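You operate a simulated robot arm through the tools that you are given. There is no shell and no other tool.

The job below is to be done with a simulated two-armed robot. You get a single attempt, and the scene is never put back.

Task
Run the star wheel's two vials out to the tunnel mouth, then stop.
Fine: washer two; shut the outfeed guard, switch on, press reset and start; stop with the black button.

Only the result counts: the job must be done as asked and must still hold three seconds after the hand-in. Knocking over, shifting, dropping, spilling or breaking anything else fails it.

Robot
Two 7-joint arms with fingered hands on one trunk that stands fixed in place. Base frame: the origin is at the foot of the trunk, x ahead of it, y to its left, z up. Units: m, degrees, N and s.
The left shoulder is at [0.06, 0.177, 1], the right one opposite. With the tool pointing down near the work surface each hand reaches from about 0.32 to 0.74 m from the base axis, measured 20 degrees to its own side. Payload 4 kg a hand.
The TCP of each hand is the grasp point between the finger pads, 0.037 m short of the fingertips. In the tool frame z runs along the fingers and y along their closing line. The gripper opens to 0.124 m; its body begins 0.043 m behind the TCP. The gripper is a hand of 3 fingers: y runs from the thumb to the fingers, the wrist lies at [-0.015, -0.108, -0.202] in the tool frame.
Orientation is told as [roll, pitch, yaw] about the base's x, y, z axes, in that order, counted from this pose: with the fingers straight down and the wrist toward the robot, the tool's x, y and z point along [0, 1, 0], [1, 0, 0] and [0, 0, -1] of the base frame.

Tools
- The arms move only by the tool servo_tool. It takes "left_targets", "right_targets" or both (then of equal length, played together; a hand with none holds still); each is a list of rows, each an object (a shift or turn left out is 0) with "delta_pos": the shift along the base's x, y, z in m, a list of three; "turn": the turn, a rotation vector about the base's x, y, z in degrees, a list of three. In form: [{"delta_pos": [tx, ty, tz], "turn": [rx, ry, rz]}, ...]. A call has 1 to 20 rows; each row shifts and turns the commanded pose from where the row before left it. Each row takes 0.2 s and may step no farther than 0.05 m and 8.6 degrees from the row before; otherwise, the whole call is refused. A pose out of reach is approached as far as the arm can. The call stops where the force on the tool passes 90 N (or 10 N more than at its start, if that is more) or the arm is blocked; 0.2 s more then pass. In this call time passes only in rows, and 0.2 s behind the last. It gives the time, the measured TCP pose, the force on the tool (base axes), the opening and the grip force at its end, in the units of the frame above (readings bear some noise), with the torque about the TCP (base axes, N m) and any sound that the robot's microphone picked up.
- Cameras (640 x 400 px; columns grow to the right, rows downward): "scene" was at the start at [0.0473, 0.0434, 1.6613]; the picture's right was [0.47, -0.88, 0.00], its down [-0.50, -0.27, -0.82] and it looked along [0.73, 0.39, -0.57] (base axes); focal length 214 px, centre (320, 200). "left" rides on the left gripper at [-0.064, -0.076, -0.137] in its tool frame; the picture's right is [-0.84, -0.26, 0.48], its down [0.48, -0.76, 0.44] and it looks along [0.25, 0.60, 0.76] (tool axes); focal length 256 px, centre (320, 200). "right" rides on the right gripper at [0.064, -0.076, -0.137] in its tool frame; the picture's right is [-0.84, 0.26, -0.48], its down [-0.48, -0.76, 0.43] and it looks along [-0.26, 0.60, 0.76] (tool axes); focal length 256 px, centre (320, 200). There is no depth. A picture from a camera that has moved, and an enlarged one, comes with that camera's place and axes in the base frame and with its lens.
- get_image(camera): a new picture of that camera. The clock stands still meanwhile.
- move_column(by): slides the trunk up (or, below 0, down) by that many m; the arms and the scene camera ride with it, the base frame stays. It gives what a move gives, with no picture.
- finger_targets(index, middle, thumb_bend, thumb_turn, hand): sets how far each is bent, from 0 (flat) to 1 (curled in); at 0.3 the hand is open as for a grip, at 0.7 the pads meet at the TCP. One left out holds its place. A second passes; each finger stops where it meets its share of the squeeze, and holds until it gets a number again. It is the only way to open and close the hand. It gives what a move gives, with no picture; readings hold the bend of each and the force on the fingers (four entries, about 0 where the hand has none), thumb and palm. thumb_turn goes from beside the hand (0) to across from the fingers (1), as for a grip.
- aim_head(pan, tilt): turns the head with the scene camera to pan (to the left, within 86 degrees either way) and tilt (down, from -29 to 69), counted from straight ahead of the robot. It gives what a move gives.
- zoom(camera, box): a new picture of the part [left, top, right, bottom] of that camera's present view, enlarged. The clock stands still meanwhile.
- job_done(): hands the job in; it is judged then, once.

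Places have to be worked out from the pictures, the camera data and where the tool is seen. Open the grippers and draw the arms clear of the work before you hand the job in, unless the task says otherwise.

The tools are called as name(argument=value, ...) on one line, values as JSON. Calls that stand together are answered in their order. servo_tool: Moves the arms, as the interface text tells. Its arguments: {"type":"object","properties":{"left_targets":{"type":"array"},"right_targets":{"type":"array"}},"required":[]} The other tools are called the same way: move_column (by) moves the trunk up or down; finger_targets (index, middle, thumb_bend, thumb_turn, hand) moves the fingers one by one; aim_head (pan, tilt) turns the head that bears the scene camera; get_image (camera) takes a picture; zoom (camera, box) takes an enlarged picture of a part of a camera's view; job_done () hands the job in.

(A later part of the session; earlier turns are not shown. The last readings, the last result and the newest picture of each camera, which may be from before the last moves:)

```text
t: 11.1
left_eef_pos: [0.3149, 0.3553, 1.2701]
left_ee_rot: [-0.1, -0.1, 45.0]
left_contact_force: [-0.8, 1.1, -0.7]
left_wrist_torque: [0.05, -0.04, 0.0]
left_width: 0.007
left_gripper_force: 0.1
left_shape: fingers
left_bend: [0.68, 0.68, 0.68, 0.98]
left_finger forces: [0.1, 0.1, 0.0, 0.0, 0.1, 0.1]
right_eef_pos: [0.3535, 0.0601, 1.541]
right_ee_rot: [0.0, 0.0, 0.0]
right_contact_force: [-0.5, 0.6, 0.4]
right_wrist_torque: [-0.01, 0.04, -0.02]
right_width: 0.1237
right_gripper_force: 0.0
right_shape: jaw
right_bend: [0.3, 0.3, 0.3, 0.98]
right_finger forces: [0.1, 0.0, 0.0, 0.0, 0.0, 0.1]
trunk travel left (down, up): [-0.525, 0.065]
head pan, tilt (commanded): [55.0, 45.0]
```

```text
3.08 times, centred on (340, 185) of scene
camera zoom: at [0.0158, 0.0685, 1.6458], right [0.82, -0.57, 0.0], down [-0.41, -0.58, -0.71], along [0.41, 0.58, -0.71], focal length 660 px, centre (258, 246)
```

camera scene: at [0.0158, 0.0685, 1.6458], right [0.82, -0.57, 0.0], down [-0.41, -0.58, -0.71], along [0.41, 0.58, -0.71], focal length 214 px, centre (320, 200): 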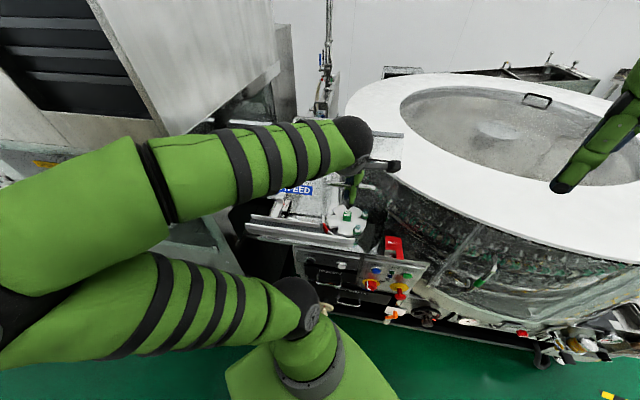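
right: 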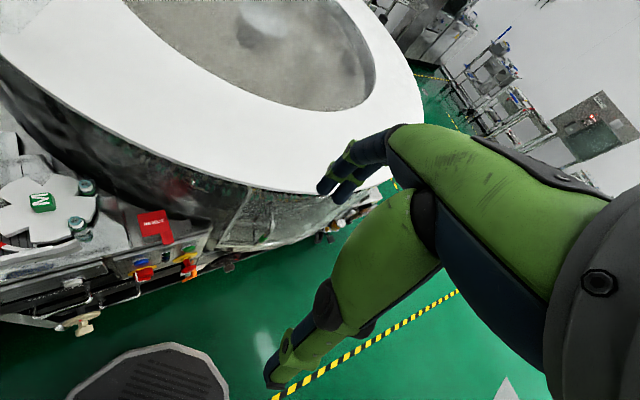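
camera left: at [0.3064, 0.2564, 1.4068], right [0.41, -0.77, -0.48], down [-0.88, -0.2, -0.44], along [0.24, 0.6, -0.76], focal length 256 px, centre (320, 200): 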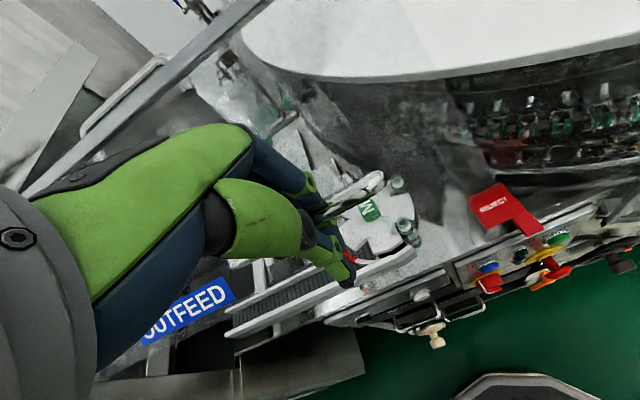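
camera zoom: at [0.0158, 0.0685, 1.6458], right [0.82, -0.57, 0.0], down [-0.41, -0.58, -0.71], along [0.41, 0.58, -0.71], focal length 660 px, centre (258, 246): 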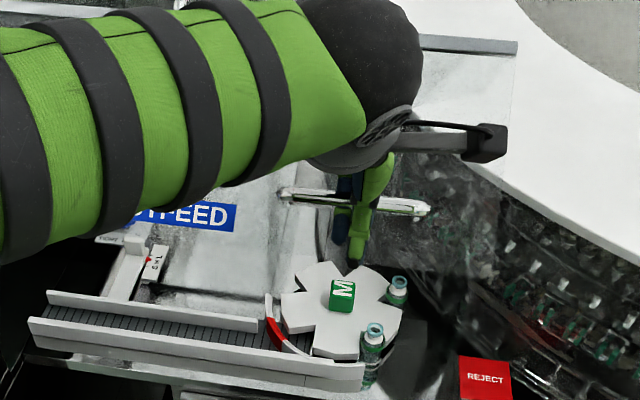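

The bar now sits inside the cage between palm and pads while the lid lags a little (about 49° from horizontal). I'll release it and then push the lid down from on top, which is more comfortable for the arm. First I open the thumb and relax the fingers slightly.

finger_targets(hand="left", thumb_bend=0.2, index=0.58, middle=0.58)

zoom(camera="left", box=[230, 120, 430, 320])

zoom(camera="scene", box=[260, 120, 420, 250])

```text
t: 12.1
left_eef_pos: [0.3154, 0.3547, 1.2709]
left_ee_rot: [-0.1, 0.1, 45.1]
left_contact_force: [-0.5, -0.2, 0.7]
left_wrist_torque: [-0.01, 0.0, 0.02]
left_width: 0.08
left_gripper_force: 0.5
left_shape: fingers
left_bend: [0.57, 0.57, 0.2, 0.98]
left_finger forces: [0.1, 0.8, 0.1, 0.0, 0.0, 0.0]
right_eef_pos: [0.3542, 0.0613, 1.542]
right_ee_rot: [0.0, 0.0, 0.0]
right_contact_force: [0.1, 0.5, -0.1]
right_wrist_torque: [0.0, -0.02, -0.03]
right_width: 0.1237
right_gripper_force: 0.0
right_shape: jaw
right_bend: [0.3, 0.3, 0.3, 0.98]
right_finger forces: [0.0, 0.1, 0.0, 0.0, 0.0, 0.0]
trunk travel left (down, up): [-0.525, 0.065]
head pan, tilt (commanded): [55.0, 45.0]
```

```text
2.00 times, centred on (330, 220) of left
camera zoom: at [0.3066, 0.2566, 1.407], right [0.41, -0.77, -0.48], down [-0.88, -0.2, -0.44], along [0.24, 0.6, -0.76], focal length 512 px, centre (300, 160)
```

zoom: 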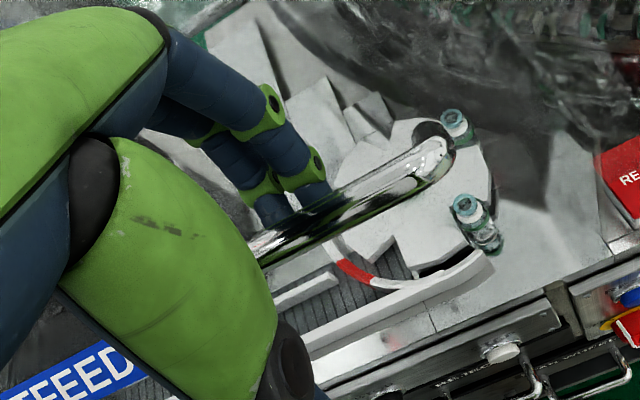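

```text
3.08 times, centred on (340, 185) of scene
camera zoom: at [0.0158, 0.0686, 1.6458], right [0.82, -0.57, 0.0], down [-0.41, -0.58, -0.71], along [0.41, 0.58, -0.71], focal length 660 px, centre (258, 246)
```

zoom: 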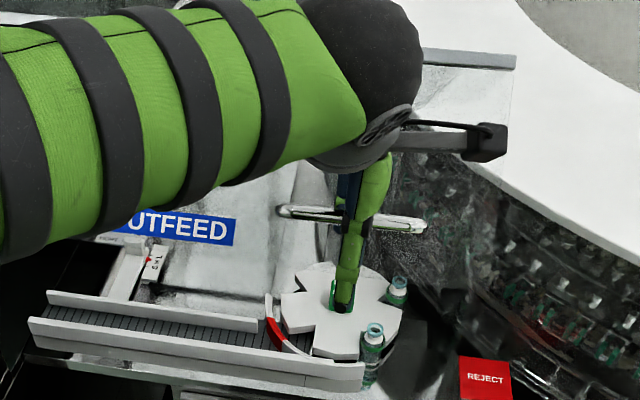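

The fingers are free behind the bar. I raise the hand straight up clear of the handle.

servo_tool(left_targets=[{"delta_pos": [0, 0, 0.025]}, {"delta_pos": [0, 0, 0.03]}, {"delta_pos": [0, 0, 0.03]}, {"delta_pos": [0, 0, 0.03]}])

get_image(camera="scene")

get_image(camera="left")

```text
t: 13.1
left_eef_pos: [0.3155, 0.3569, 1.3855]
left_ee_rot: [0.0, 0.0, 45.0]
left_contact_force: [-0.2, -0.3, 0.2]
left_wrist_torque: [-0.02, 0.0, -0.01]
left_width: 0.0798
left_gripper_force: 0.1
left_shape: fingers
left_bend: [0.57, 0.57, 0.2, 0.98]
left_finger forces: [0.0, 0.0, 0.0, 0.0, 0.1, 0.0]
right_eef_pos: [0.3549, 0.0604, 1.5421]
right_ee_rot: [0.1, 0.0, 0.0]
right_contact_force: [-0.2, -0.7, -0.6]
right_wrist_torque: [-0.05, 0.0, 0.02]
right_width: 0.1239
right_gripper_force: 0.0
right_shape: jaw
right_bend: [0.3, 0.3, 0.3, 0.98]
right_finger forces: [0.0, 0.1, 0.1, 0.0, 0.0, 0.0]
trunk travel left (down, up): [-0.525, 0.065]
head pan, tilt (commanded): [55.0, 45.0]
```

```text
taken
camera scene: at [0.0161, 0.0687, 1.6458], right [0.82, -0.57, 0.0], down [-0.41, -0.58, -0.71], along [0.41, 0.58, -0.71], focal length 214 px, centre (320, 200)
```

scene: 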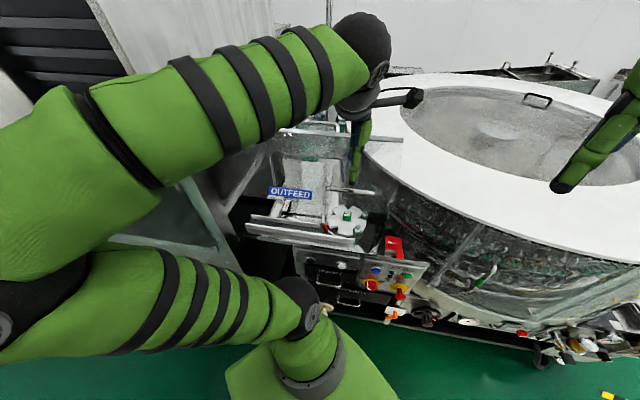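

```text
taken
camera left: at [0.3085, 0.2578, 1.5219], right [0.41, -0.77, -0.48], down [-0.88, -0.2, -0.43], along [0.24, 0.6, -0.76], focal length 256 px, centre (320, 200)
```

left: 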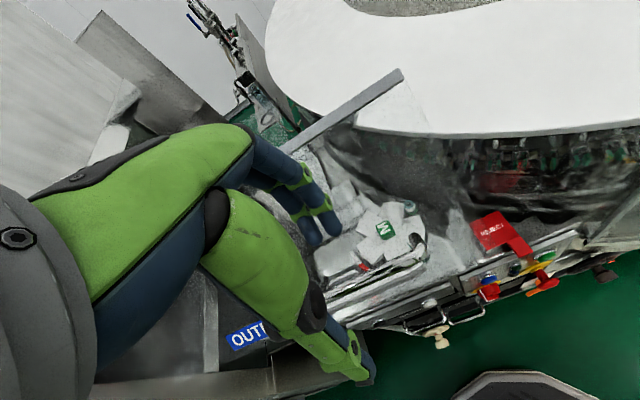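

The lid holds itself at about 46° and the hand is clear. Next I close the fingers into a pinch to use as a pusher, then move above the panel just behind its front edge.

finger_targets(hand="left", thumb_bend=0.7, index=0.7, middle=0.7)

servo_tool(left_targets=[{"delta_pos": [0, 0, 0.035]}, {"delta_pos": [0, 0, 0.03]}, {"delta_pos": [0.0265, 0.034, 0]}, {"delta_pos": [0.0265, 0.034, 0]}, {"delta_pos": [0.0265, 0.034, 0]}, {"delta_pos": [0.0265, 0.034, 0]}, {"delta_pos": [0, 0, -0.03]}])

get_image(camera="scene")

get_image(camera="left")

```text
t: 14.1
left_eef_pos: [0.3161, 0.3573, 1.3847]
left_ee_rot: [-0.1, -0.1, 45.0]
left_contact_force: [0.2, -0.8, -0.3]
left_wrist_torque: [-0.01, 0.0, 0.02]
left_width: 0.0015
left_gripper_force: 0.0
left_shape: fingers
left_bend: [0.7, 0.7, 0.7, 0.98]
left_finger forces: [0.0, 0.0, 0.0, 0.0, 0.0, 0.0]
right_eef_pos: [0.3556, 0.0605, 1.5417]
right_ee_rot: [0.1, 0.0, 0.1]
right_contact_force: [-0.2, -0.3, 0.1]
right_wrist_torque: [0.01, 0.01, 0.0]
right_width: 0.1236
right_gripper_force: 0.0
right_shape: jaw
right_bend: [0.3, 0.3, 0.3, 0.98]
right_finger forces: [0.0, 0.0, 0.0, 0.1, 0.1, 0.0]
trunk travel left (down, up): [-0.525, 0.065]
head pan, tilt (commanded): [55.0, 45.0]
```

```text
t: 15.7
left_eef_pos: [0.4203, 0.4942, 1.4235]
left_ee_rot: [-0.1, -0.1, 45.1]
left_contact_force: [0.1, -0.3, 0.6]
left_wrist_torque: [0.01, -0.01, 0.03]
left_width: 0.0015
left_gripper_force: 0.1
left_shape: fingers
left_bend: [0.7, 0.7, 0.7, 0.98]
left_finger forces: [0.1, 0.1, 0.1, 0.0, 0.1, 0.0]
right_eef_pos: [0.3543, 0.0609, 1.5426]
right_ee_rot: [-0.1, 0.0, 0.0]
right_contact_force: [0.2, 0.2, 0.6]
right_wrist_torque: [-0.02, -0.01, 0.03]
right_width: 0.1237
right_gripper_force: 0.1
right_shape: jaw
right_bend: [0.3, 0.3, 0.3, 0.98]
right_finger forces: [0.0, 0.1, 0.1, 0.1, 0.0, 0.0]
trunk travel left (down, up): [-0.525, 0.065]
head pan, tilt (commanded): [55.0, 45.0]
```

```text
taken
camera scene: at [0.015, 0.0681, 1.6459], right [0.82, -0.57, 0.0], down [-0.41, -0.58, -0.71], along [0.41, 0.58, -0.71], focal length 214 px, centre (320, 200)
```

scene: 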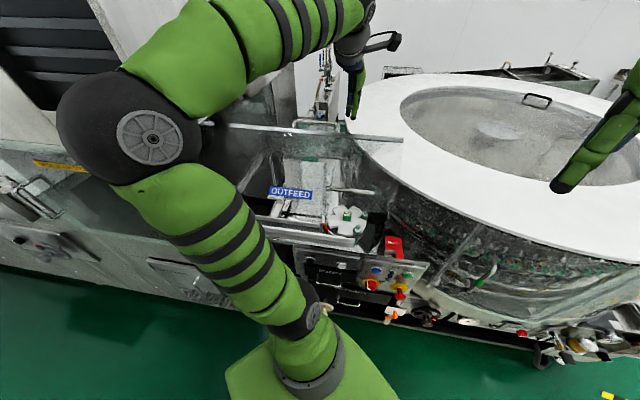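

```text
taken
camera left: at [0.412, 0.3954, 1.5604], right [0.41, -0.77, -0.48], down [-0.88, -0.2, -0.44], along [0.24, 0.6, -0.76], focal length 256 px, centre (320, 200)
```

left: 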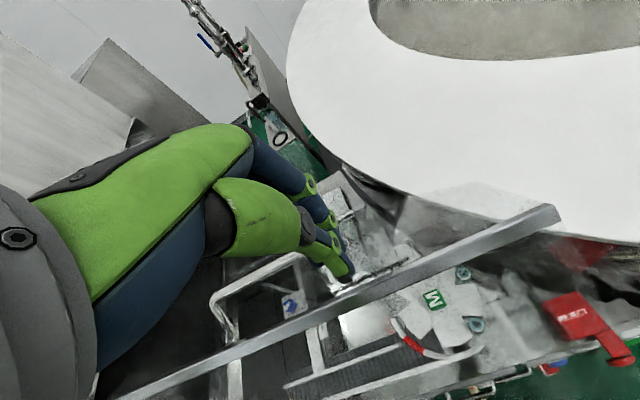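

A second U-shaped rail shows behind the lid edge near the fingertips. I'll zoom in to see whether it belongs to the lid before pushing.

zoom(camera="left", box=[180, 170, 460, 400])

zoom(camera="scene", box=[250, 70, 420, 240])

```text
1.74 times, centred on (320, 285) of left
camera zoom: at [0.412, 0.3954, 1.5604], right [0.41, -0.77, -0.48], down [-0.88, -0.2, -0.44], along [0.24, 0.6, -0.76], focal length 445 px, centre (320, 52)
```

zoom: 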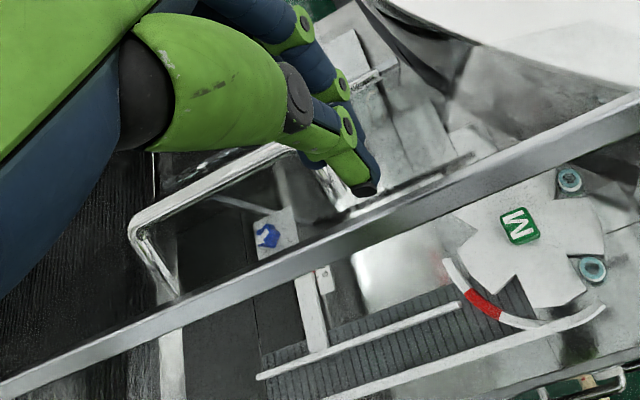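

```text
2.35 times, centred on (335, 155) of scene
camera zoom: at [0.015, 0.0681, 1.6459], right [0.82, -0.57, 0.0], down [-0.41, -0.58, -0.71], along [0.41, 0.58, -0.71], focal length 505 px, centre (285, 306)
```

zoom: 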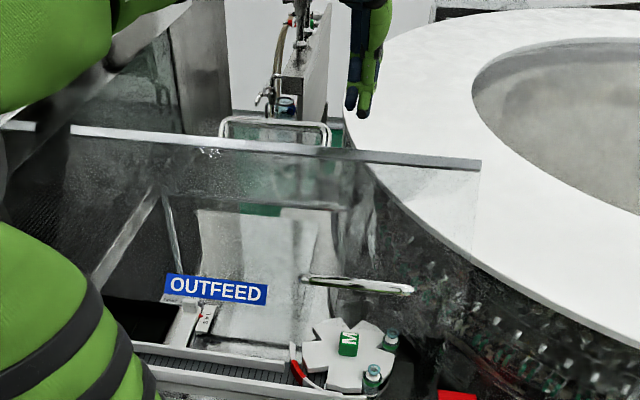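

The second U rail is a lift handle on the lid's top face, at u≈−0.09 to −0.22. I'll shift the pushing point right of it, come down onto the panel, and press along the arc.

servo_tool(left_targets=[{"delta_pos": [0.026, -0.026, 0]}, {"delta_pos": [0, 0, -0.03]}, {"delta_pos": [0, 0, -0.03]}, {"delta_pos": [-0.0144, -0.0144, -0.0218]}, {"delta_pos": [-0.0127, -0.0127, -0.0238]}, {"delta_pos": [-0.0108, -0.0108, -0.0256]}])

get_image(camera="scene")

get_image(camera="left")

```text
t: 17.1
left_eef_pos: [0.4085, 0.4306, 1.289]
left_ee_rot: [-0.1, 0.0, 45.1]
left_contact_force: [0.5, 0.6, 0.5]
left_wrist_torque: [0.0, 0.0, -0.01]
left_width: 0.0013
left_gripper_force: 0.1
left_shape: fingers
left_bend: [0.7, 0.7, 0.7, 0.97]
left_finger forces: [0.1, 0.0, 0.0, 0.0, 0.0, 0.0]
right_eef_pos: [0.356, 0.0611, 1.5419]
right_ee_rot: [-0.1, 0.0, 0.0]
right_contact_force: [0.4, 0.6, -0.2]
right_wrist_torque: [0.01, 0.02, -0.02]
right_width: 0.1238
right_gripper_force: 0.0
right_shape: jaw
right_bend: [0.3, 0.3, 0.3, 0.98]
right_finger forces: [0.0, 0.1, 0.0, 0.1, 0.0, 0.0]
trunk travel left (down, up): [-0.525, 0.065]
head pan, tilt (commanded): [55.0, 45.0]
```

```text
taken
camera scene: at [0.0167, 0.0694, 1.6456], right [0.82, -0.57, 0.0], down [-0.41, -0.58, -0.71], along [0.41, 0.58, -0.71], focal length 214 px, centre (320, 200)
```

scene: 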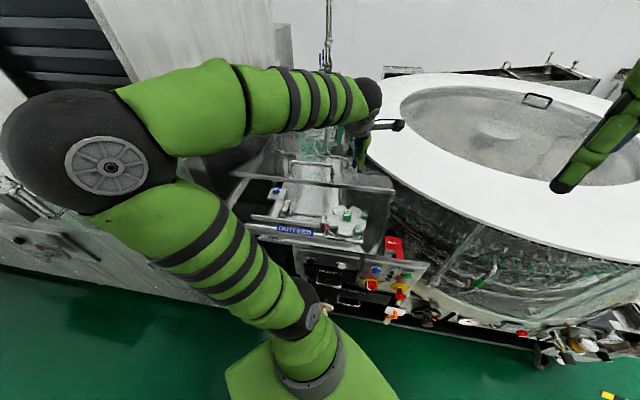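

```text
taken
camera left: at [0.4012, 0.3328, 1.4267], right [0.41, -0.77, -0.48], down [-0.88, -0.2, -0.44], along [0.24, 0.6, -0.76], focal length 256 px, centre (320, 200)
```

left: 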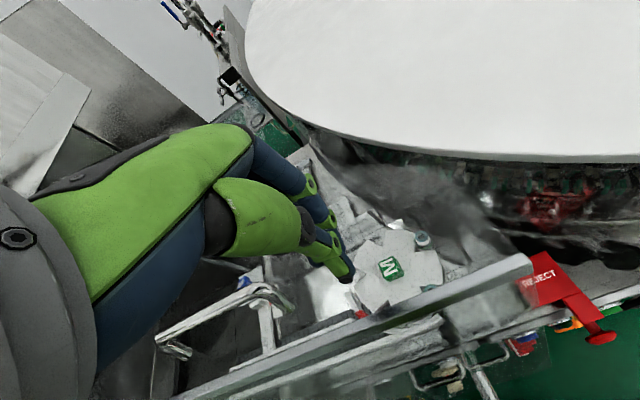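

The lid is now down to about 18° and moving ahead of the hand. I follow it on down gently.

servo_tool(left_targets=[{"delta_pos": [-0.0089, -0.0089, -0.027]}, {"delta_pos": [-0.0069, -0.0069, -0.0283]}, {"delta_pos": [-0.0047, -0.0047, -0.029]}])

get_image(camera="scene")

get_image(camera="left")

```text
t: 17.9
left_eef_pos: [0.3877, 0.4082, 1.2072]
left_ee_rot: [0.0, -0.1, 45.0]
left_contact_force: [-0.3, -0.5, -0.4]
left_wrist_torque: [0.01, 0.0, 0.03]
left_width: 0.0015
left_gripper_force: 0.0
left_shape: fingers
left_bend: [0.7, 0.7, 0.7, 0.97]
left_finger forces: [0.0, 0.0, 0.0, 0.0, 0.1, 0.0]
right_eef_pos: [0.355, 0.0611, 1.5419]
right_ee_rot: [0.1, 0.1, 0.0]
right_contact_force: [-0.2, 1.1, -0.3]
right_wrist_torque: [0.02, 0.01, 0.01]
right_width: 0.124
right_gripper_force: 0.1
right_shape: jaw
right_bend: [0.3, 0.3, 0.3, 0.98]
right_finger forces: [0.0, 0.0, 0.1, 0.1, 0.0, 0.0]
trunk travel left (down, up): [-0.525, 0.065]
head pan, tilt (commanded): [55.0, 45.0]
```

```text
taken
camera scene: at [0.0162, 0.0686, 1.6459], right [0.82, -0.57, 0.0], down [-0.41, -0.58, -0.71], along [0.41, 0.58, -0.71], focal length 214 px, centre (320, 200)
```

scene: 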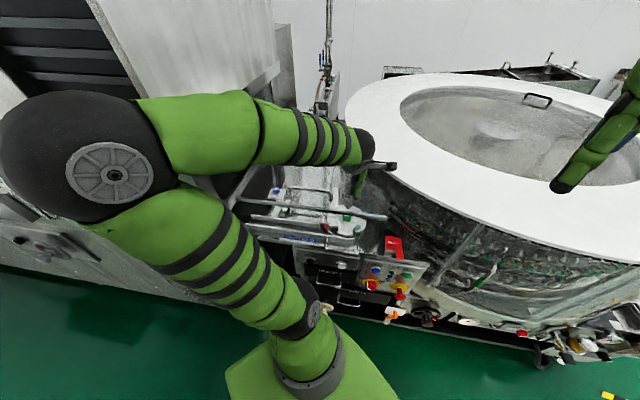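

```text
taken
camera left: at [0.3808, 0.3089, 1.3438], right [0.41, -0.77, -0.48], down [-0.88, -0.2, -0.44], along [0.24, 0.6, -0.76], focal length 256 px, centre (320, 200)
```

left: 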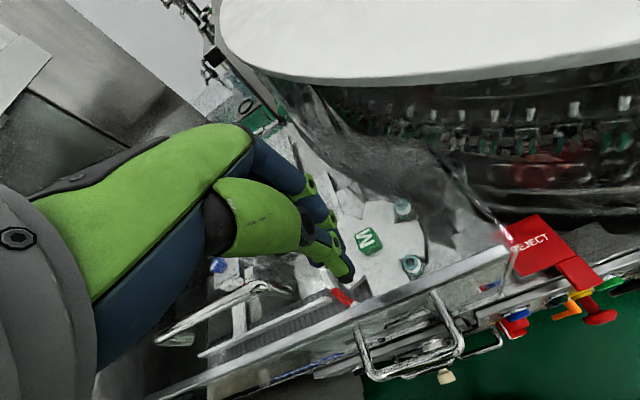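

The lid edge now sits at about d=0.535, z=1.12, which looks closed. I press down gently on the panel to confirm it is seated.

servo_tool(left_targets=[{"delta_pos": [-0.002, -0.002, -0.02]}, {"delta_pos": [0, 0, -0.015]}, {"delta_pos": [0, 0, -0.01]}])

zoom(camera="scene", box=[230, 170, 430, 310])

```text
t: 18.7
left_eef_pos: [0.3889, 0.4071, 1.16]
left_ee_rot: [0.1, -0.1, 45.0]
left_contact_force: [-0.7, -0.1, 1.2]
left_wrist_torque: [-0.02, 0.01, 0.0]
left_width: 0.0012
left_gripper_force: 0.0
left_shape: fingers
left_bend: [0.7, 0.7, 0.7, 0.97]
left_finger forces: [0.0, 0.0, 0.0, 0.0, 0.0, 0.0]
right_eef_pos: [0.3547, 0.0611, 1.5433]
right_ee_rot: [0.0, 0.0, -0.1]
right_contact_force: [-0.2, 0.7, -0.5]
right_wrist_torque: [0.02, 0.02, 0.03]
right_width: 0.1234
right_gripper_force: 0.1
right_shape: jaw
right_bend: [0.3, 0.3, 0.3, 0.98]
right_finger forces: [0.1, 0.0, 0.0, 0.1, 0.0, 0.0]
trunk travel left (down, up): [-0.525, 0.065]
head pan, tilt (commanded): [55.0, 45.0]
```

```text
2.86 times, centred on (330, 240) of scene
camera zoom: at [0.0161, 0.0687, 1.6458], right [0.82, -0.57, 0.0], down [-0.41, -0.58, -0.71], along [0.41, 0.58, -0.71], focal length 613 px, centre (291, 86)
```

zoom: 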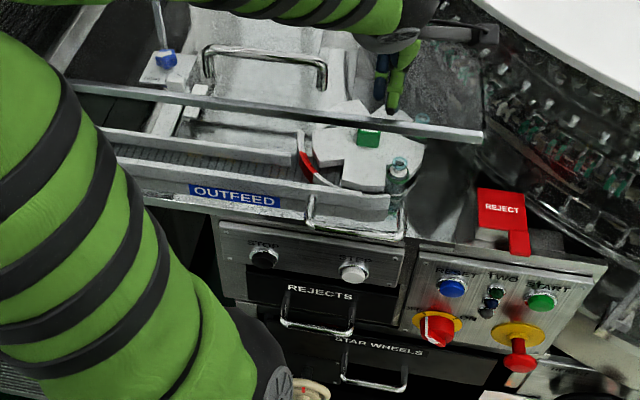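

The fingertips are just touching with about 1 N. One more centimetre will confirm it is a firm stop.

servo_tool(left_targets=[{"delta_pos": [0, 0, -0.006]}, {"delta_pos": [0, 0, -0.006]}])

```text
t: 19.3
left_eef_pos: [0.3883, 0.4056, 1.1562]
left_ee_rot: [-0.3, -0.9, 45.0]
left_contact_force: [-1.9, 4.1, 62.0]
left_wrist_torque: [-0.42, 0.03, 0.0]
left_width: 0.0007
left_gripper_force: 31.4
left_shape: fingers
left_bend: [0.69, 0.7, 0.7, 0.98]
left_finger forces: [14.7, 2.3, 0.1, 0.0, 45.8, 0.0]
right_eef_pos: [0.352, 0.0585, 1.5447]
right_ee_rot: [0.1, -0.1, 0.0]
right_contact_force: [0.5, 0.1, 0.2]
right_wrist_torque: [-0.03, -0.01, -0.02]
right_width: 0.1236
right_gripper_force: 0.1
right_shape: jaw
right_bend: [0.3, 0.3, 0.3, 0.98]
right_finger forces: [0.0, 0.0, 0.1, 0.0, 0.1, 0.0]
trunk travel left (down, up): [-0.525, 0.065]
head pan, tilt (commanded): [55.0, 45.0]
```

62 N with no travel, so the guard is firmly shut. I lift the left hand off and bring it back away from the lid.

servo_tool(left_targets=[{"delta_pos": [0, 0, 0.02]}, {"delta_pos": [0, 0, 0.04]}, {"delta_pos": [0, 0, 0.045]}, {"delta_pos": [-0.035, -0.02, 0.03]}, {"delta_pos": [-0.035, -0.02, 0.03]}, {"delta_pos": [-0.035, -0.02, 0.03]}, {"delta_pos": [-0.035, -0.02, 0.03]}, {"delta_pos": [-0.035, -0.02, 0.03]}])

get_image(camera="scene")

zoom(camera="scene", box=[230, 170, 430, 310])

```text
refused: row 4 steps farther than a row can; nothing moved
```

```text
taken
camera scene: at [0.013, 0.0663, 1.6472], right [0.82, -0.57, 0.0], down [-0.4, -0.58, -0.71], along [0.41, 0.58, -0.71], focal length 214 px, centre (320, 200)
```

scene: 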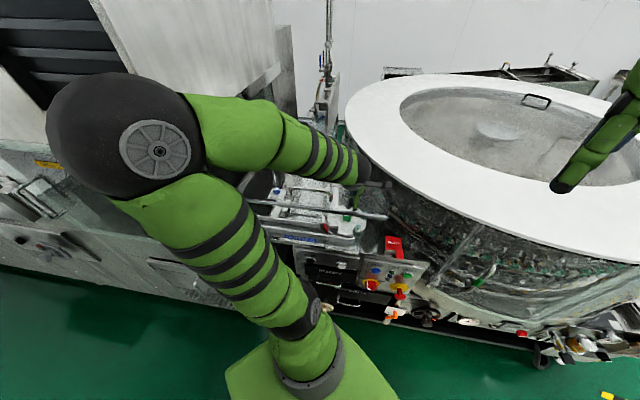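

```text
2.86 times, centred on (330, 240) of scene
camera zoom: at [0.013, 0.0663, 1.6472], right [0.82, -0.57, 0.0], down [-0.4, -0.58, -0.71], along [0.41, 0.58, -0.71], focal length 613 px, centre (291, 86)
```

zoom: 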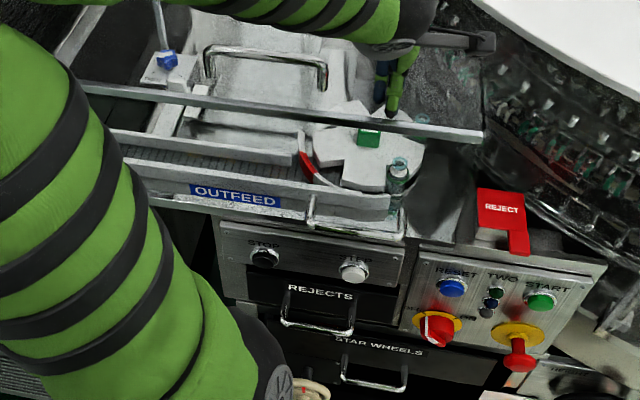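

A row was too long, so nothing moved. I repeat the retraction with shorter steps.

servo_tool(left_targets=[{"delta_pos": [0, 0, 0.02]}, {"delta_pos": [0, 0, 0.04]}, {"delta_pos": [0, 0, 0.045]}, {"delta_pos": [-0.03, -0.018, 0.025]}, {"delta_pos": [-0.03, -0.018, 0.025]}, {"delta_pos": [-0.03, -0.018, 0.025]}, {"delta_pos": [-0.03, -0.018, 0.025]}, {"delta_pos": [-0.03, -0.018, 0.025]}, {"delta_pos": [-0.03, -0.01, 0.02]}])

zoom(camera="scene", box=[230, 170, 430, 310])

get_image(camera="left")

```text
t: 21.3
left_eef_pos: [0.2062, 0.3049, 1.3975]
left_ee_rot: [0.0, -0.1, 45.0]
left_contact_force: [-0.1, 0.2, -0.1]
left_wrist_torque: [0.01, 0.01, 0.02]
left_width: 0.0012
left_gripper_force: 0.0
left_shape: fingers
left_bend: [0.7, 0.7, 0.7, 0.97]
left_finger forces: [0.1, 0.1, 0.1, 0.0, 0.0, 0.1]
right_eef_pos: [0.3539, 0.061, 1.5426]
right_ee_rot: [0.0, 0.1, -0.1]
right_contact_force: [0.4, -0.1, 0.2]
right_wrist_torque: [0.01, 0.0, 0.01]
right_width: 0.1238
right_gripper_force: 0.1
right_shape: jaw
right_bend: [0.3, 0.3, 0.3, 0.98]
right_finger forces: [0.0, 0.1, 0.0, 0.0, 0.1, 0.1]
trunk travel left (down, up): [-0.525, 0.065]
head pan, tilt (commanded): [55.0, 45.0]
```

```text
2.86 times, centred on (330, 240) of scene
camera zoom: at [0.0151, 0.0685, 1.6458], right [0.82, -0.57, 0.0], down [-0.41, -0.58, -0.71], along [0.41, 0.58, -0.71], focal length 613 px, centre (291, 86)
```

zoom: 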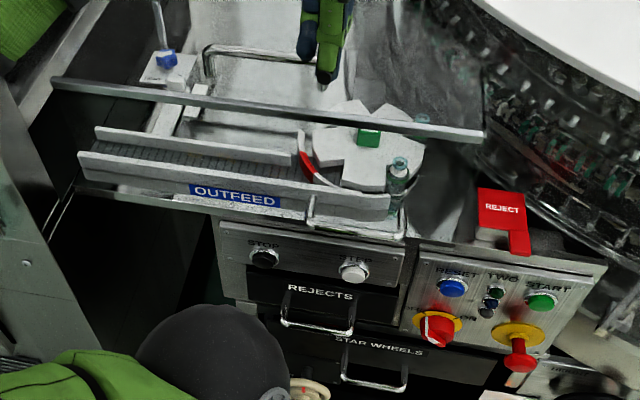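

```text
taken
camera left: at [0.1975, 0.2071, 1.5341], right [0.41, -0.77, -0.48], down [-0.88, -0.2, -0.44], along [0.24, 0.6, -0.76], focal length 256 px, centre (320, 200)
```

left: 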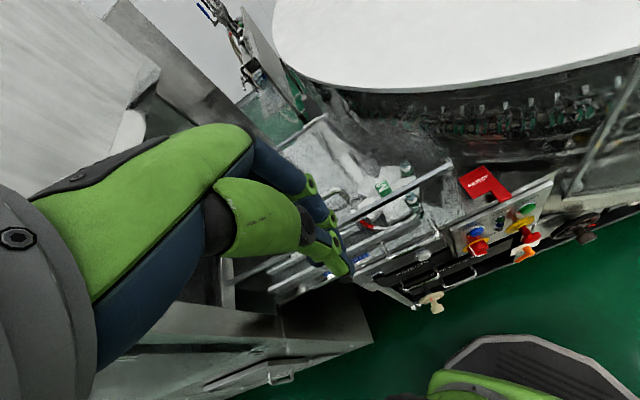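

The guard is closed with OUTFEED reading on its front. Before lowering the trunk, I check where the left elbow is in the full view.

get_image(camera="scene")

get_image(camera="right")

```text
taken
camera scene: at [0.0151, 0.0685, 1.6458], right [0.82, -0.57, 0.0], down [-0.41, -0.58, -0.71], along [0.41, 0.58, -0.71], focal length 214 px, centre (320, 200)
```

scene: 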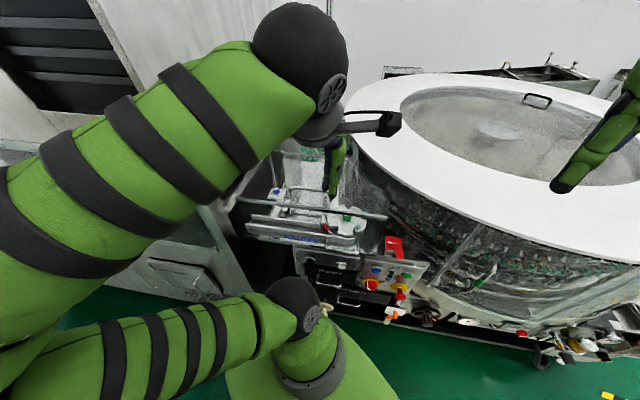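

```text
taken
camera right: at [0.2777, 0.1248, 1.6797], right [0.26, -0.84, 0.48], down [-0.76, -0.48, -0.44], along [0.6, -0.26, -0.76], focal length 256 px, centre (320, 200)
```

right: 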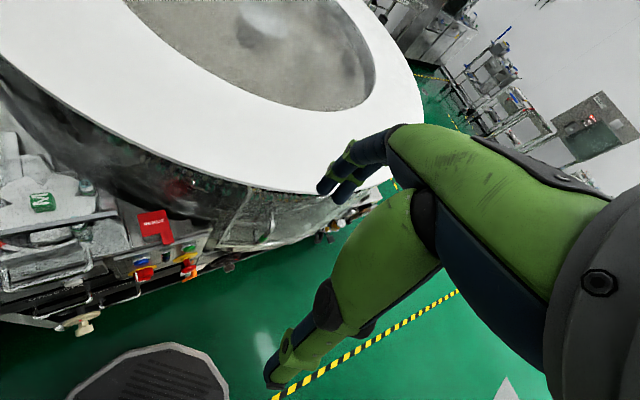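

The arms have clear space below. I lower the trunk 0.2 m to bring the shoulders nearer the panel height.

move_column(by=-0.2)

get_image(camera="scene")

get_image(camera="left")

```text
t: 23.5
left_eef_pos: [0.2061, 0.3058, 1.1982]
left_ee_rot: [0.0, 0.0, 45.1]
left_contact_force: [0.1, -0.1, -0.5]
left_wrist_torque: [0.02, 0.03, -0.01]
left_width: 0.001
left_gripper_force: 0.0
left_shape: fingers
left_bend: [0.7, 0.7, 0.7, 0.97]
left_finger forces: [0.1, 0.1, 0.0, 0.1, 0.0, 0.0]
right_eef_pos: [0.3546, 0.0613, 1.3424]
right_ee_rot: [0.0, 0.0, -0.1]
right_contact_force: [0.5, 0.5, 0.4]
right_wrist_torque: [-0.02, 0.03, -0.02]
right_width: 0.1237
right_gripper_force: 0.1
right_shape: jaw
right_bend: [0.3, 0.3, 0.3, 0.98]
right_finger forces: [0.0, 0.0, 0.1, 0.0, 0.1, 0.1]
trunk travel left (down, up): [-0.325, 0.265]
head pan, tilt (commanded): [55.0, 45.0]
```

```text
taken
camera scene: at [0.0158, 0.0686, 1.4459], right [0.82, -0.57, 0.0], down [-0.41, -0.58, -0.71], along [0.41, 0.58, -0.71], focal length 214 px, centre (320, 200)
```

scene: 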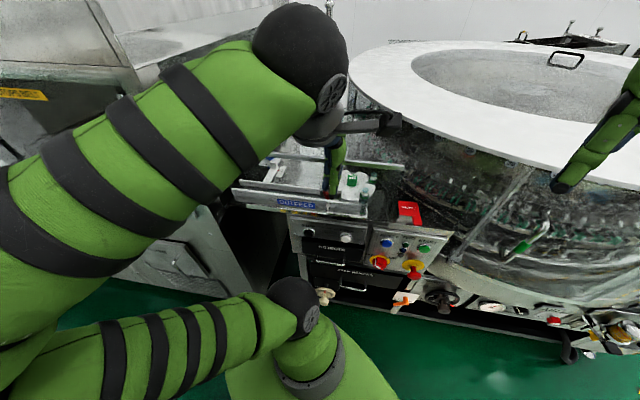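

```text
taken
camera left: at [0.1986, 0.2075, 1.3339], right [0.41, -0.77, -0.48], down [-0.88, -0.2, -0.44], along [0.24, 0.6, -0.76], focal length 256 px, centre (320, 200)
```

left: 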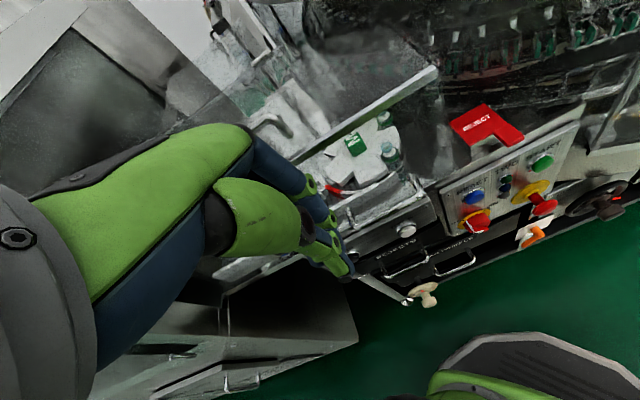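

The move was clean. I lower another 0.15 m, then study the panel with the head aimed at it.

move_column(by=-0.15)

aim_head(pan=40, tilt=40)

get_image(camera="scene")

get_image(camera="left")

get_image(camera="right")

```text
t: 25.2
left_eef_pos: [0.2062, 0.3066, 1.0477]
left_ee_rot: [0.0, 0.0, 45.0]
left_contact_force: [-0.4, 0.5, 0.7]
left_wrist_torque: [0.0, 0.01, -0.01]
left_width: 0.0011
left_gripper_force: 0.0
left_shape: fingers
left_bend: [0.7, 0.7, 0.7, 0.97]
left_finger forces: [0.1, 0.0, 0.0, 0.0, 0.0, 0.0]
right_eef_pos: [0.354, 0.0607, 1.1919]
right_ee_rot: [0.0, 0.0, 0.0]
right_contact_force: [-0.1, 1.1, -0.1]
right_wrist_torque: [-0.03, 0.02, -0.03]
right_width: 0.1237
right_gripper_force: 0.1
right_shape: jaw
right_bend: [0.3, 0.3, 0.3, 0.98]
right_finger forces: [0.0, 0.1, 0.0, 0.1, 0.0, 0.0]
trunk travel left (down, up): [-0.175, 0.415]
head pan, tilt (commanded): [55.0, 45.0]
```

```text
t: 26.0
left_eef_pos: [0.2065, 0.3049, 1.0474]
left_ee_rot: [0.0, 0.0, 45.1]
left_contact_force: [-0.7, -0.2, 0.2]
left_wrist_torque: [0.0, 0.0, 0.02]
left_width: 0.0014
left_gripper_force: 0.0
left_shape: fingers
left_bend: [0.7, 0.7, 0.7, 0.97]
left_finger forces: [0.1, 0.1, 0.1, 0.0, 0.0, 0.0]
right_eef_pos: [0.3545, 0.0616, 1.1911]
right_ee_rot: [-0.1, 0.0, 0.1]
right_contact_force: [0.6, -0.2, -0.3]
right_wrist_torque: [0.02, 0.01, 0.03]
right_width: 0.1236
right_gripper_force: 0.0
right_shape: jaw
right_bend: [0.3, 0.3, 0.3, 0.98]
right_finger forces: [0.0, 0.0, 0.0, 0.0, 0.0, 0.0]
trunk travel left (down, up): [-0.175, 0.415]
head pan, tilt (commanded): [40.0, 40.0]
```

```text
taken
camera scene: at [0.0343, 0.0567, 1.3031], right [0.64, -0.77, 0.0], down [-0.49, -0.41, -0.77], along [0.59, 0.49, -0.64], focal length 214 px, centre (320, 200)
```

scene: 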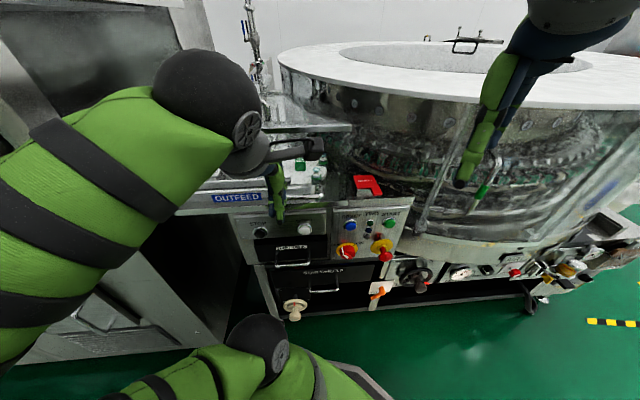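

```text
taken
camera left: at [0.1986, 0.2075, 1.1838], right [0.41, -0.77, -0.48], down [-0.88, -0.2, -0.44], along [0.24, 0.6, -0.76], focal length 256 px, centre (320, 200)
```

left: 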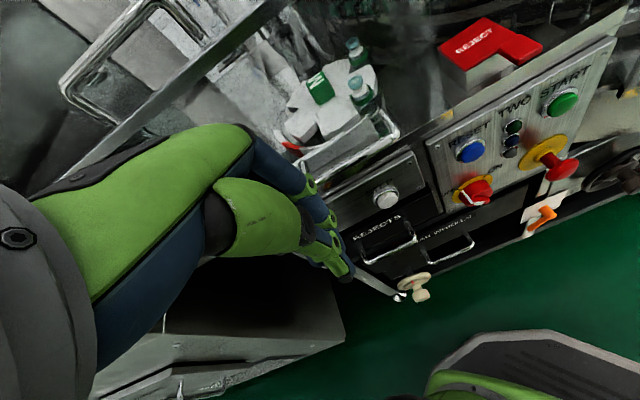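

```text
taken
camera right: at [0.2786, 0.1249, 1.3295], right [0.26, -0.84, 0.48], down [-0.76, -0.48, -0.43], along [0.6, -0.26, -0.76], focal length 256 px, centre (320, 200)
```

right: 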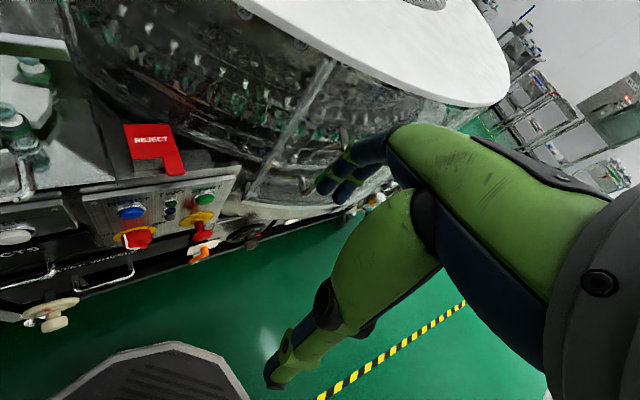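

Good views of the panel from three places. I zoom each to measure the buttons and read the switch and lever.

zoom(camera="scene", box=[320, 170, 420, 310])

zoom(camera="left", box=[420, 60, 640, 250])

zoom(camera="right", box=[80, 160, 280, 280])

zoom(camera="scene", box=[220, 190, 350, 270])

```text
2.86 times, centred on (370, 240) of scene
camera zoom: at [0.0343, 0.0567, 1.3031], right [0.64, -0.77, 0.0], down [-0.49, -0.41, -0.77], along [0.59, 0.49, -0.64], focal length 613 px, centre (177, 86)
```

zoom: 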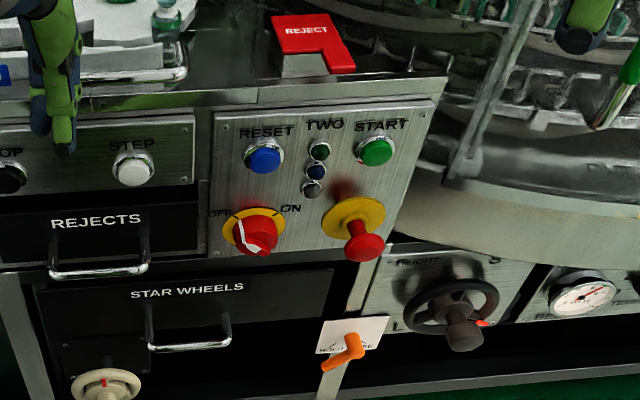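

```text
2.11 times, centred on (530, 155) of left
camera zoom: at [0.1986, 0.2075, 1.1838], right [0.41, -0.77, -0.48], down [-0.88, -0.2, -0.44], along [0.24, 0.6, -0.76], focal length 539 px, centre (-122, 295)
```

zoom: 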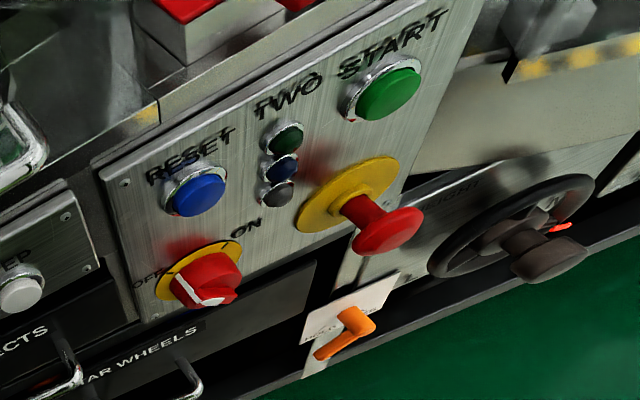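

```text
3.20 times, centred on (180, 220) of right
camera zoom: at [0.2786, 0.1249, 1.3295], right [0.26, -0.84, 0.48], down [-0.76, -0.48, -0.43], along [0.6, -0.26, -0.76], focal length 819 px, centre (768, 136)
```

zoom: 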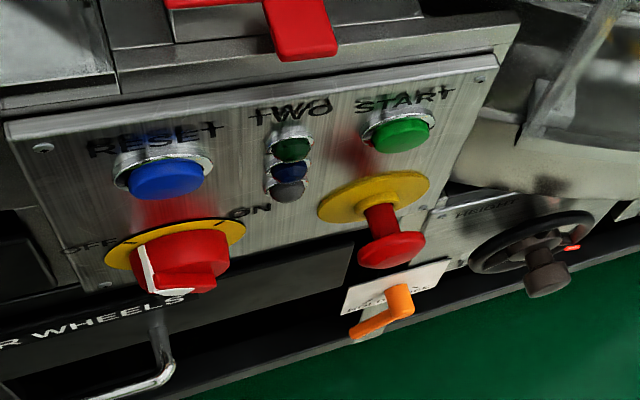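

```text
4.92 times, centred on (285, 230) of scene
camera zoom: at [0.0343, 0.0567, 1.3031], right [0.64, -0.77, 0.0], down [-0.49, -0.41, -0.77], along [0.59, 0.49, -0.64], focal length 1056 px, centre (492, 52)
```

zoom: 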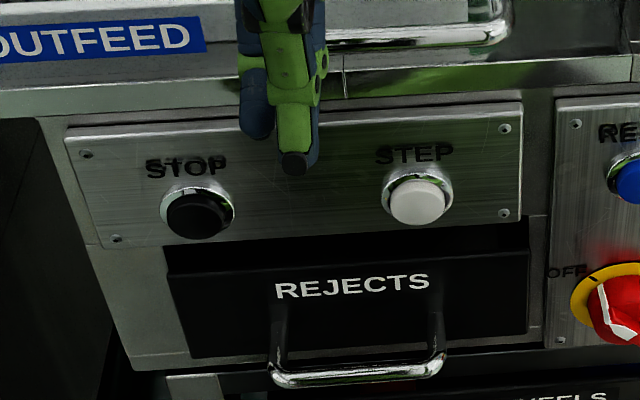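

RESET is at about (0.442, 0.274, 0.82), START at (0.536, 0.188, 0.815), the knob front at (0.44, 0.27, 0.695) and STOP at (0.245, 0.469, 0.815), on a nearly vertical panel. I zoom closer on the rotary switch and the orange lever.

zoom(camera="scene", box=[325, 210, 375, 270])

zoom(camera="left", box=[440, 160, 520, 220])

zoom(camera="right", box=[95, 210, 175, 260])

zoom(camera="scene", box=[360, 265, 410, 305])

```text
6.67 times, centred on (350, 240) of scene
camera zoom: at [0.0343, 0.0567, 1.3031], right [0.64, -0.77, 0.0], down [-0.49, -0.41, -0.77], along [0.59, 0.49, -0.64], focal length 1430 px, centre (120, -67)
```

zoom: 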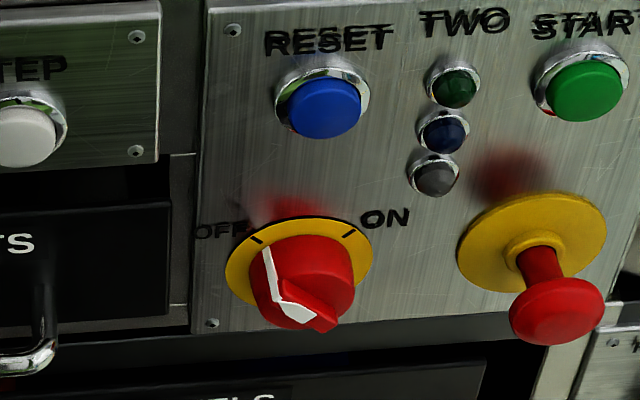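

```text
6.67 times, centred on (480, 190) of left
camera zoom: at [0.1986, 0.2075, 1.1838], right [0.41, -0.77, -0.48], down [-0.88, -0.2, -0.44], along [0.24, 0.6, -0.76], focal length 1707 px, centre (-747, 267)
```

zoom: 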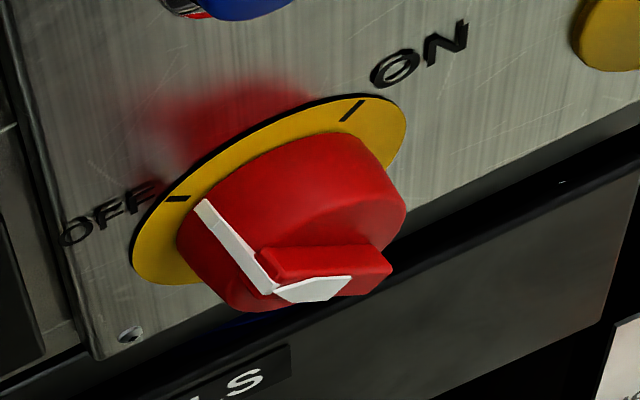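

```text
8.00 times, centred on (135, 235) of right
camera zoom: at [0.2786, 0.1249, 1.3295], right [0.26, -0.84, 0.48], down [-0.76, -0.48, -0.43], along [0.6, -0.26, -0.76], focal length 2048 px, centre (1800, -80)
```

zoom: 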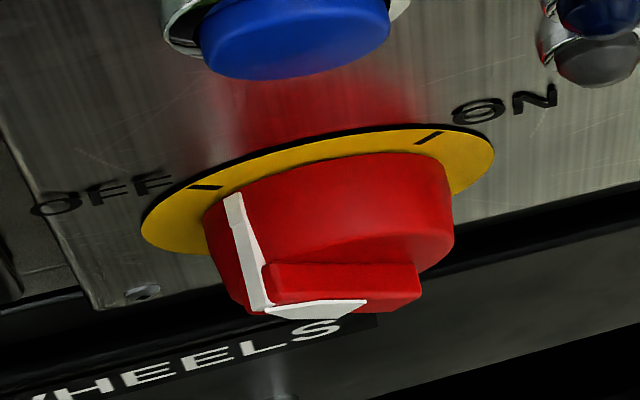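

```text
10.00 times, centred on (385, 285) of scene
camera zoom: at [0.0343, 0.0567, 1.3031], right [0.64, -0.77, 0.0], down [-0.49, -0.41, -0.77], along [0.59, 0.49, -0.64], focal length 2145 px, centre (-330, -650)
```

zoom: 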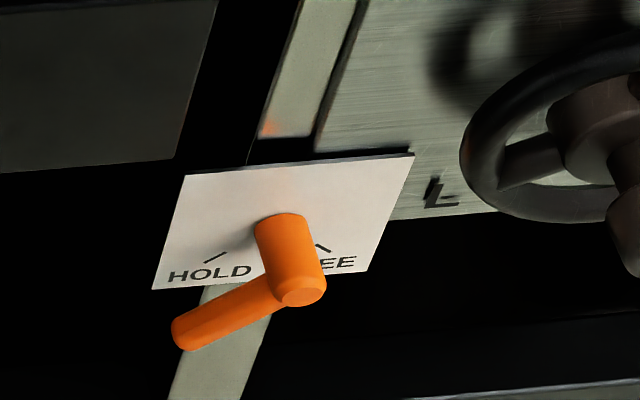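

The switch is a thick red knob pointing at OFF, with ON about 95° clockwise; the orange lever is a HOLD/FREE lock I'll leave alone. I bring the right hand down and yaw it 45° toward the panel.

servo_tool(right_targets=[{"delta_pos": [0, 0.008, -0.045], "turn": [0, 0, 7.5]}, {"delta_pos": [0, 0.008, -0.045], "turn": [0, 0, 7.5]}, {"delta_pos": [0, 0.008, -0.045], "turn": [0, 0, 7.5]}, {"delta_pos": [0, 0.008, -0.045], "turn": [0, 0, 7.5]}, {"delta_pos": [0, 0.008, -0.045], "turn": [0, 0, 7.5]}, {"delta_pos": [0, 0.008, -0.045], "turn": [0, 0, 7.5]}])

get_image(camera="scene")

get_image(camera="right")

```text
t: 27.4
left_eef_pos: [0.2059, 0.3064, 1.0481]
left_ee_rot: [0.0, 0.1, 45.1]
left_contact_force: [-0.7, 0.1, -0.1]
left_wrist_torque: [-0.01, -0.02, -0.02]
left_width: 0.001
left_gripper_force: 0.0
left_shape: fingers
left_bend: [0.7, 0.7, 0.7, 0.97]
left_finger forces: [0.0, 0.0, 0.0, 0.0, 0.0, 0.0]
right_eef_pos: [0.3555, 0.108, 0.9235]
right_ee_rot: [-0.1, 0.0, 45.1]
right_contact_force: [0.2, -0.5, 1.0]
right_wrist_torque: [0.02, -0.01, -0.03]
right_width: 0.1237
right_gripper_force: 0.0
right_shape: jaw
right_bend: [0.3, 0.3, 0.3, 0.98]
right_finger forces: [0.0, 0.0, 0.0, 0.0, 0.1, 0.0]
trunk travel left (down, up): [-0.175, 0.415]
head pan, tilt (commanded): [40.0, 40.0]
```

```text
taken
camera scene: at [0.0343, 0.0566, 1.3031], right [0.64, -0.77, 0.0], down [-0.49, -0.41, -0.77], along [0.59, 0.49, -0.64], focal length 214 px, centre (320, 200)
```

scene: 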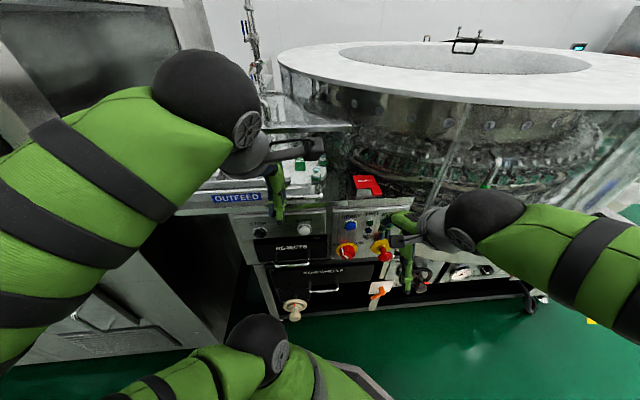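

```text
taken
camera right: at [0.2559, 0.0997, 1.0598], right [0.77, -0.41, 0.48], down [-0.19, -0.88, -0.44], along [0.6, 0.24, -0.76], focal length 256 px, centre (320, 200)
```

right: 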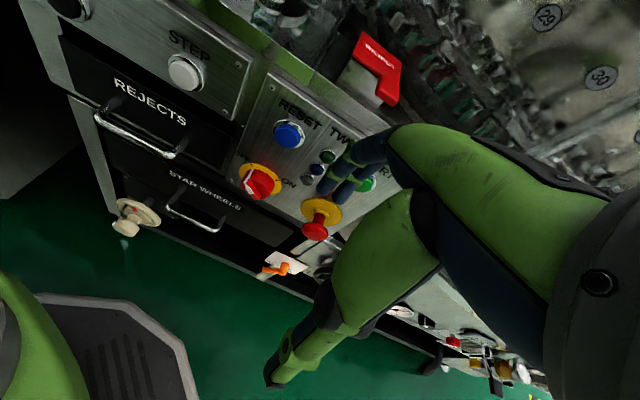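

The right camera is now close to the panel. I zoom there to refine the knob and RESET locations.

zoom(camera="right", box=[210, 90, 400, 260])

zoom(camera="right", box=[20, 0, 260, 150])

zoom(camera="scene", box=[310, 180, 430, 300])

```text
2.35 times, centred on (305, 175) of right
camera zoom: at [0.2559, 0.0997, 1.0598], right [0.77, -0.41, 0.48], down [-0.19, -0.88, -0.44], along [0.6, 0.24, -0.76], focal length 602 px, centre (355, 259)
```

zoom: 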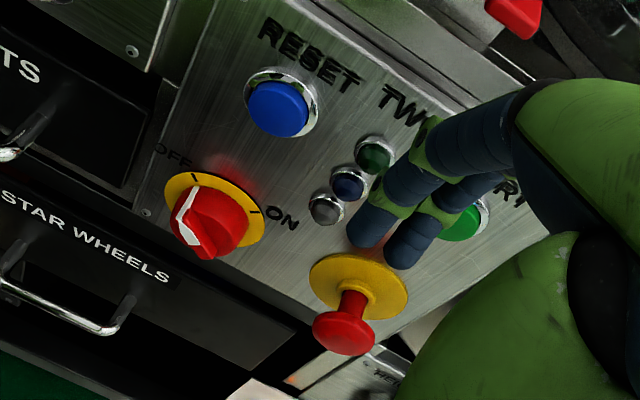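

```text
2.67 times, centred on (140, 75) of right
camera zoom: at [0.2559, 0.0997, 1.0598], right [0.77, -0.41, 0.48], down [-0.19, -0.88, -0.44], along [0.6, 0.24, -0.76], focal length 683 px, centre (800, 533)
```

zoom: 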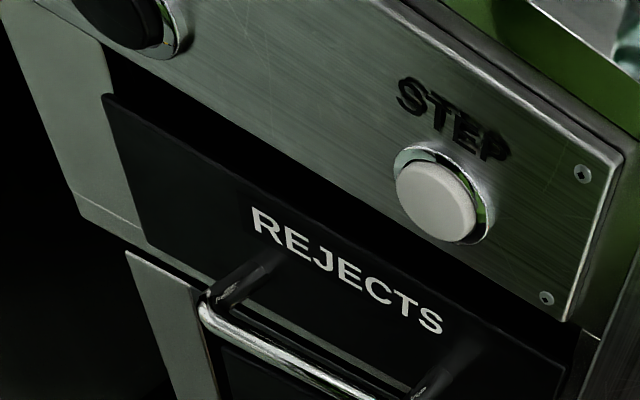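

```text
3.33 times, centred on (370, 240) of scene
camera zoom: at [0.0343, 0.0566, 1.3031], right [0.64, -0.77, 0.0], down [-0.49, -0.41, -0.77], along [0.59, 0.49, -0.64], focal length 715 px, centre (153, 67)
```

zoom: 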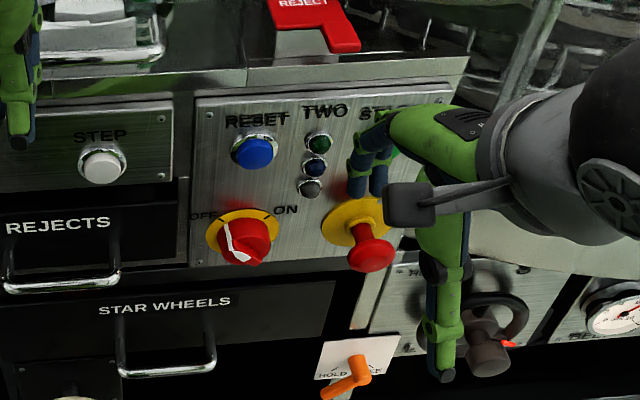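

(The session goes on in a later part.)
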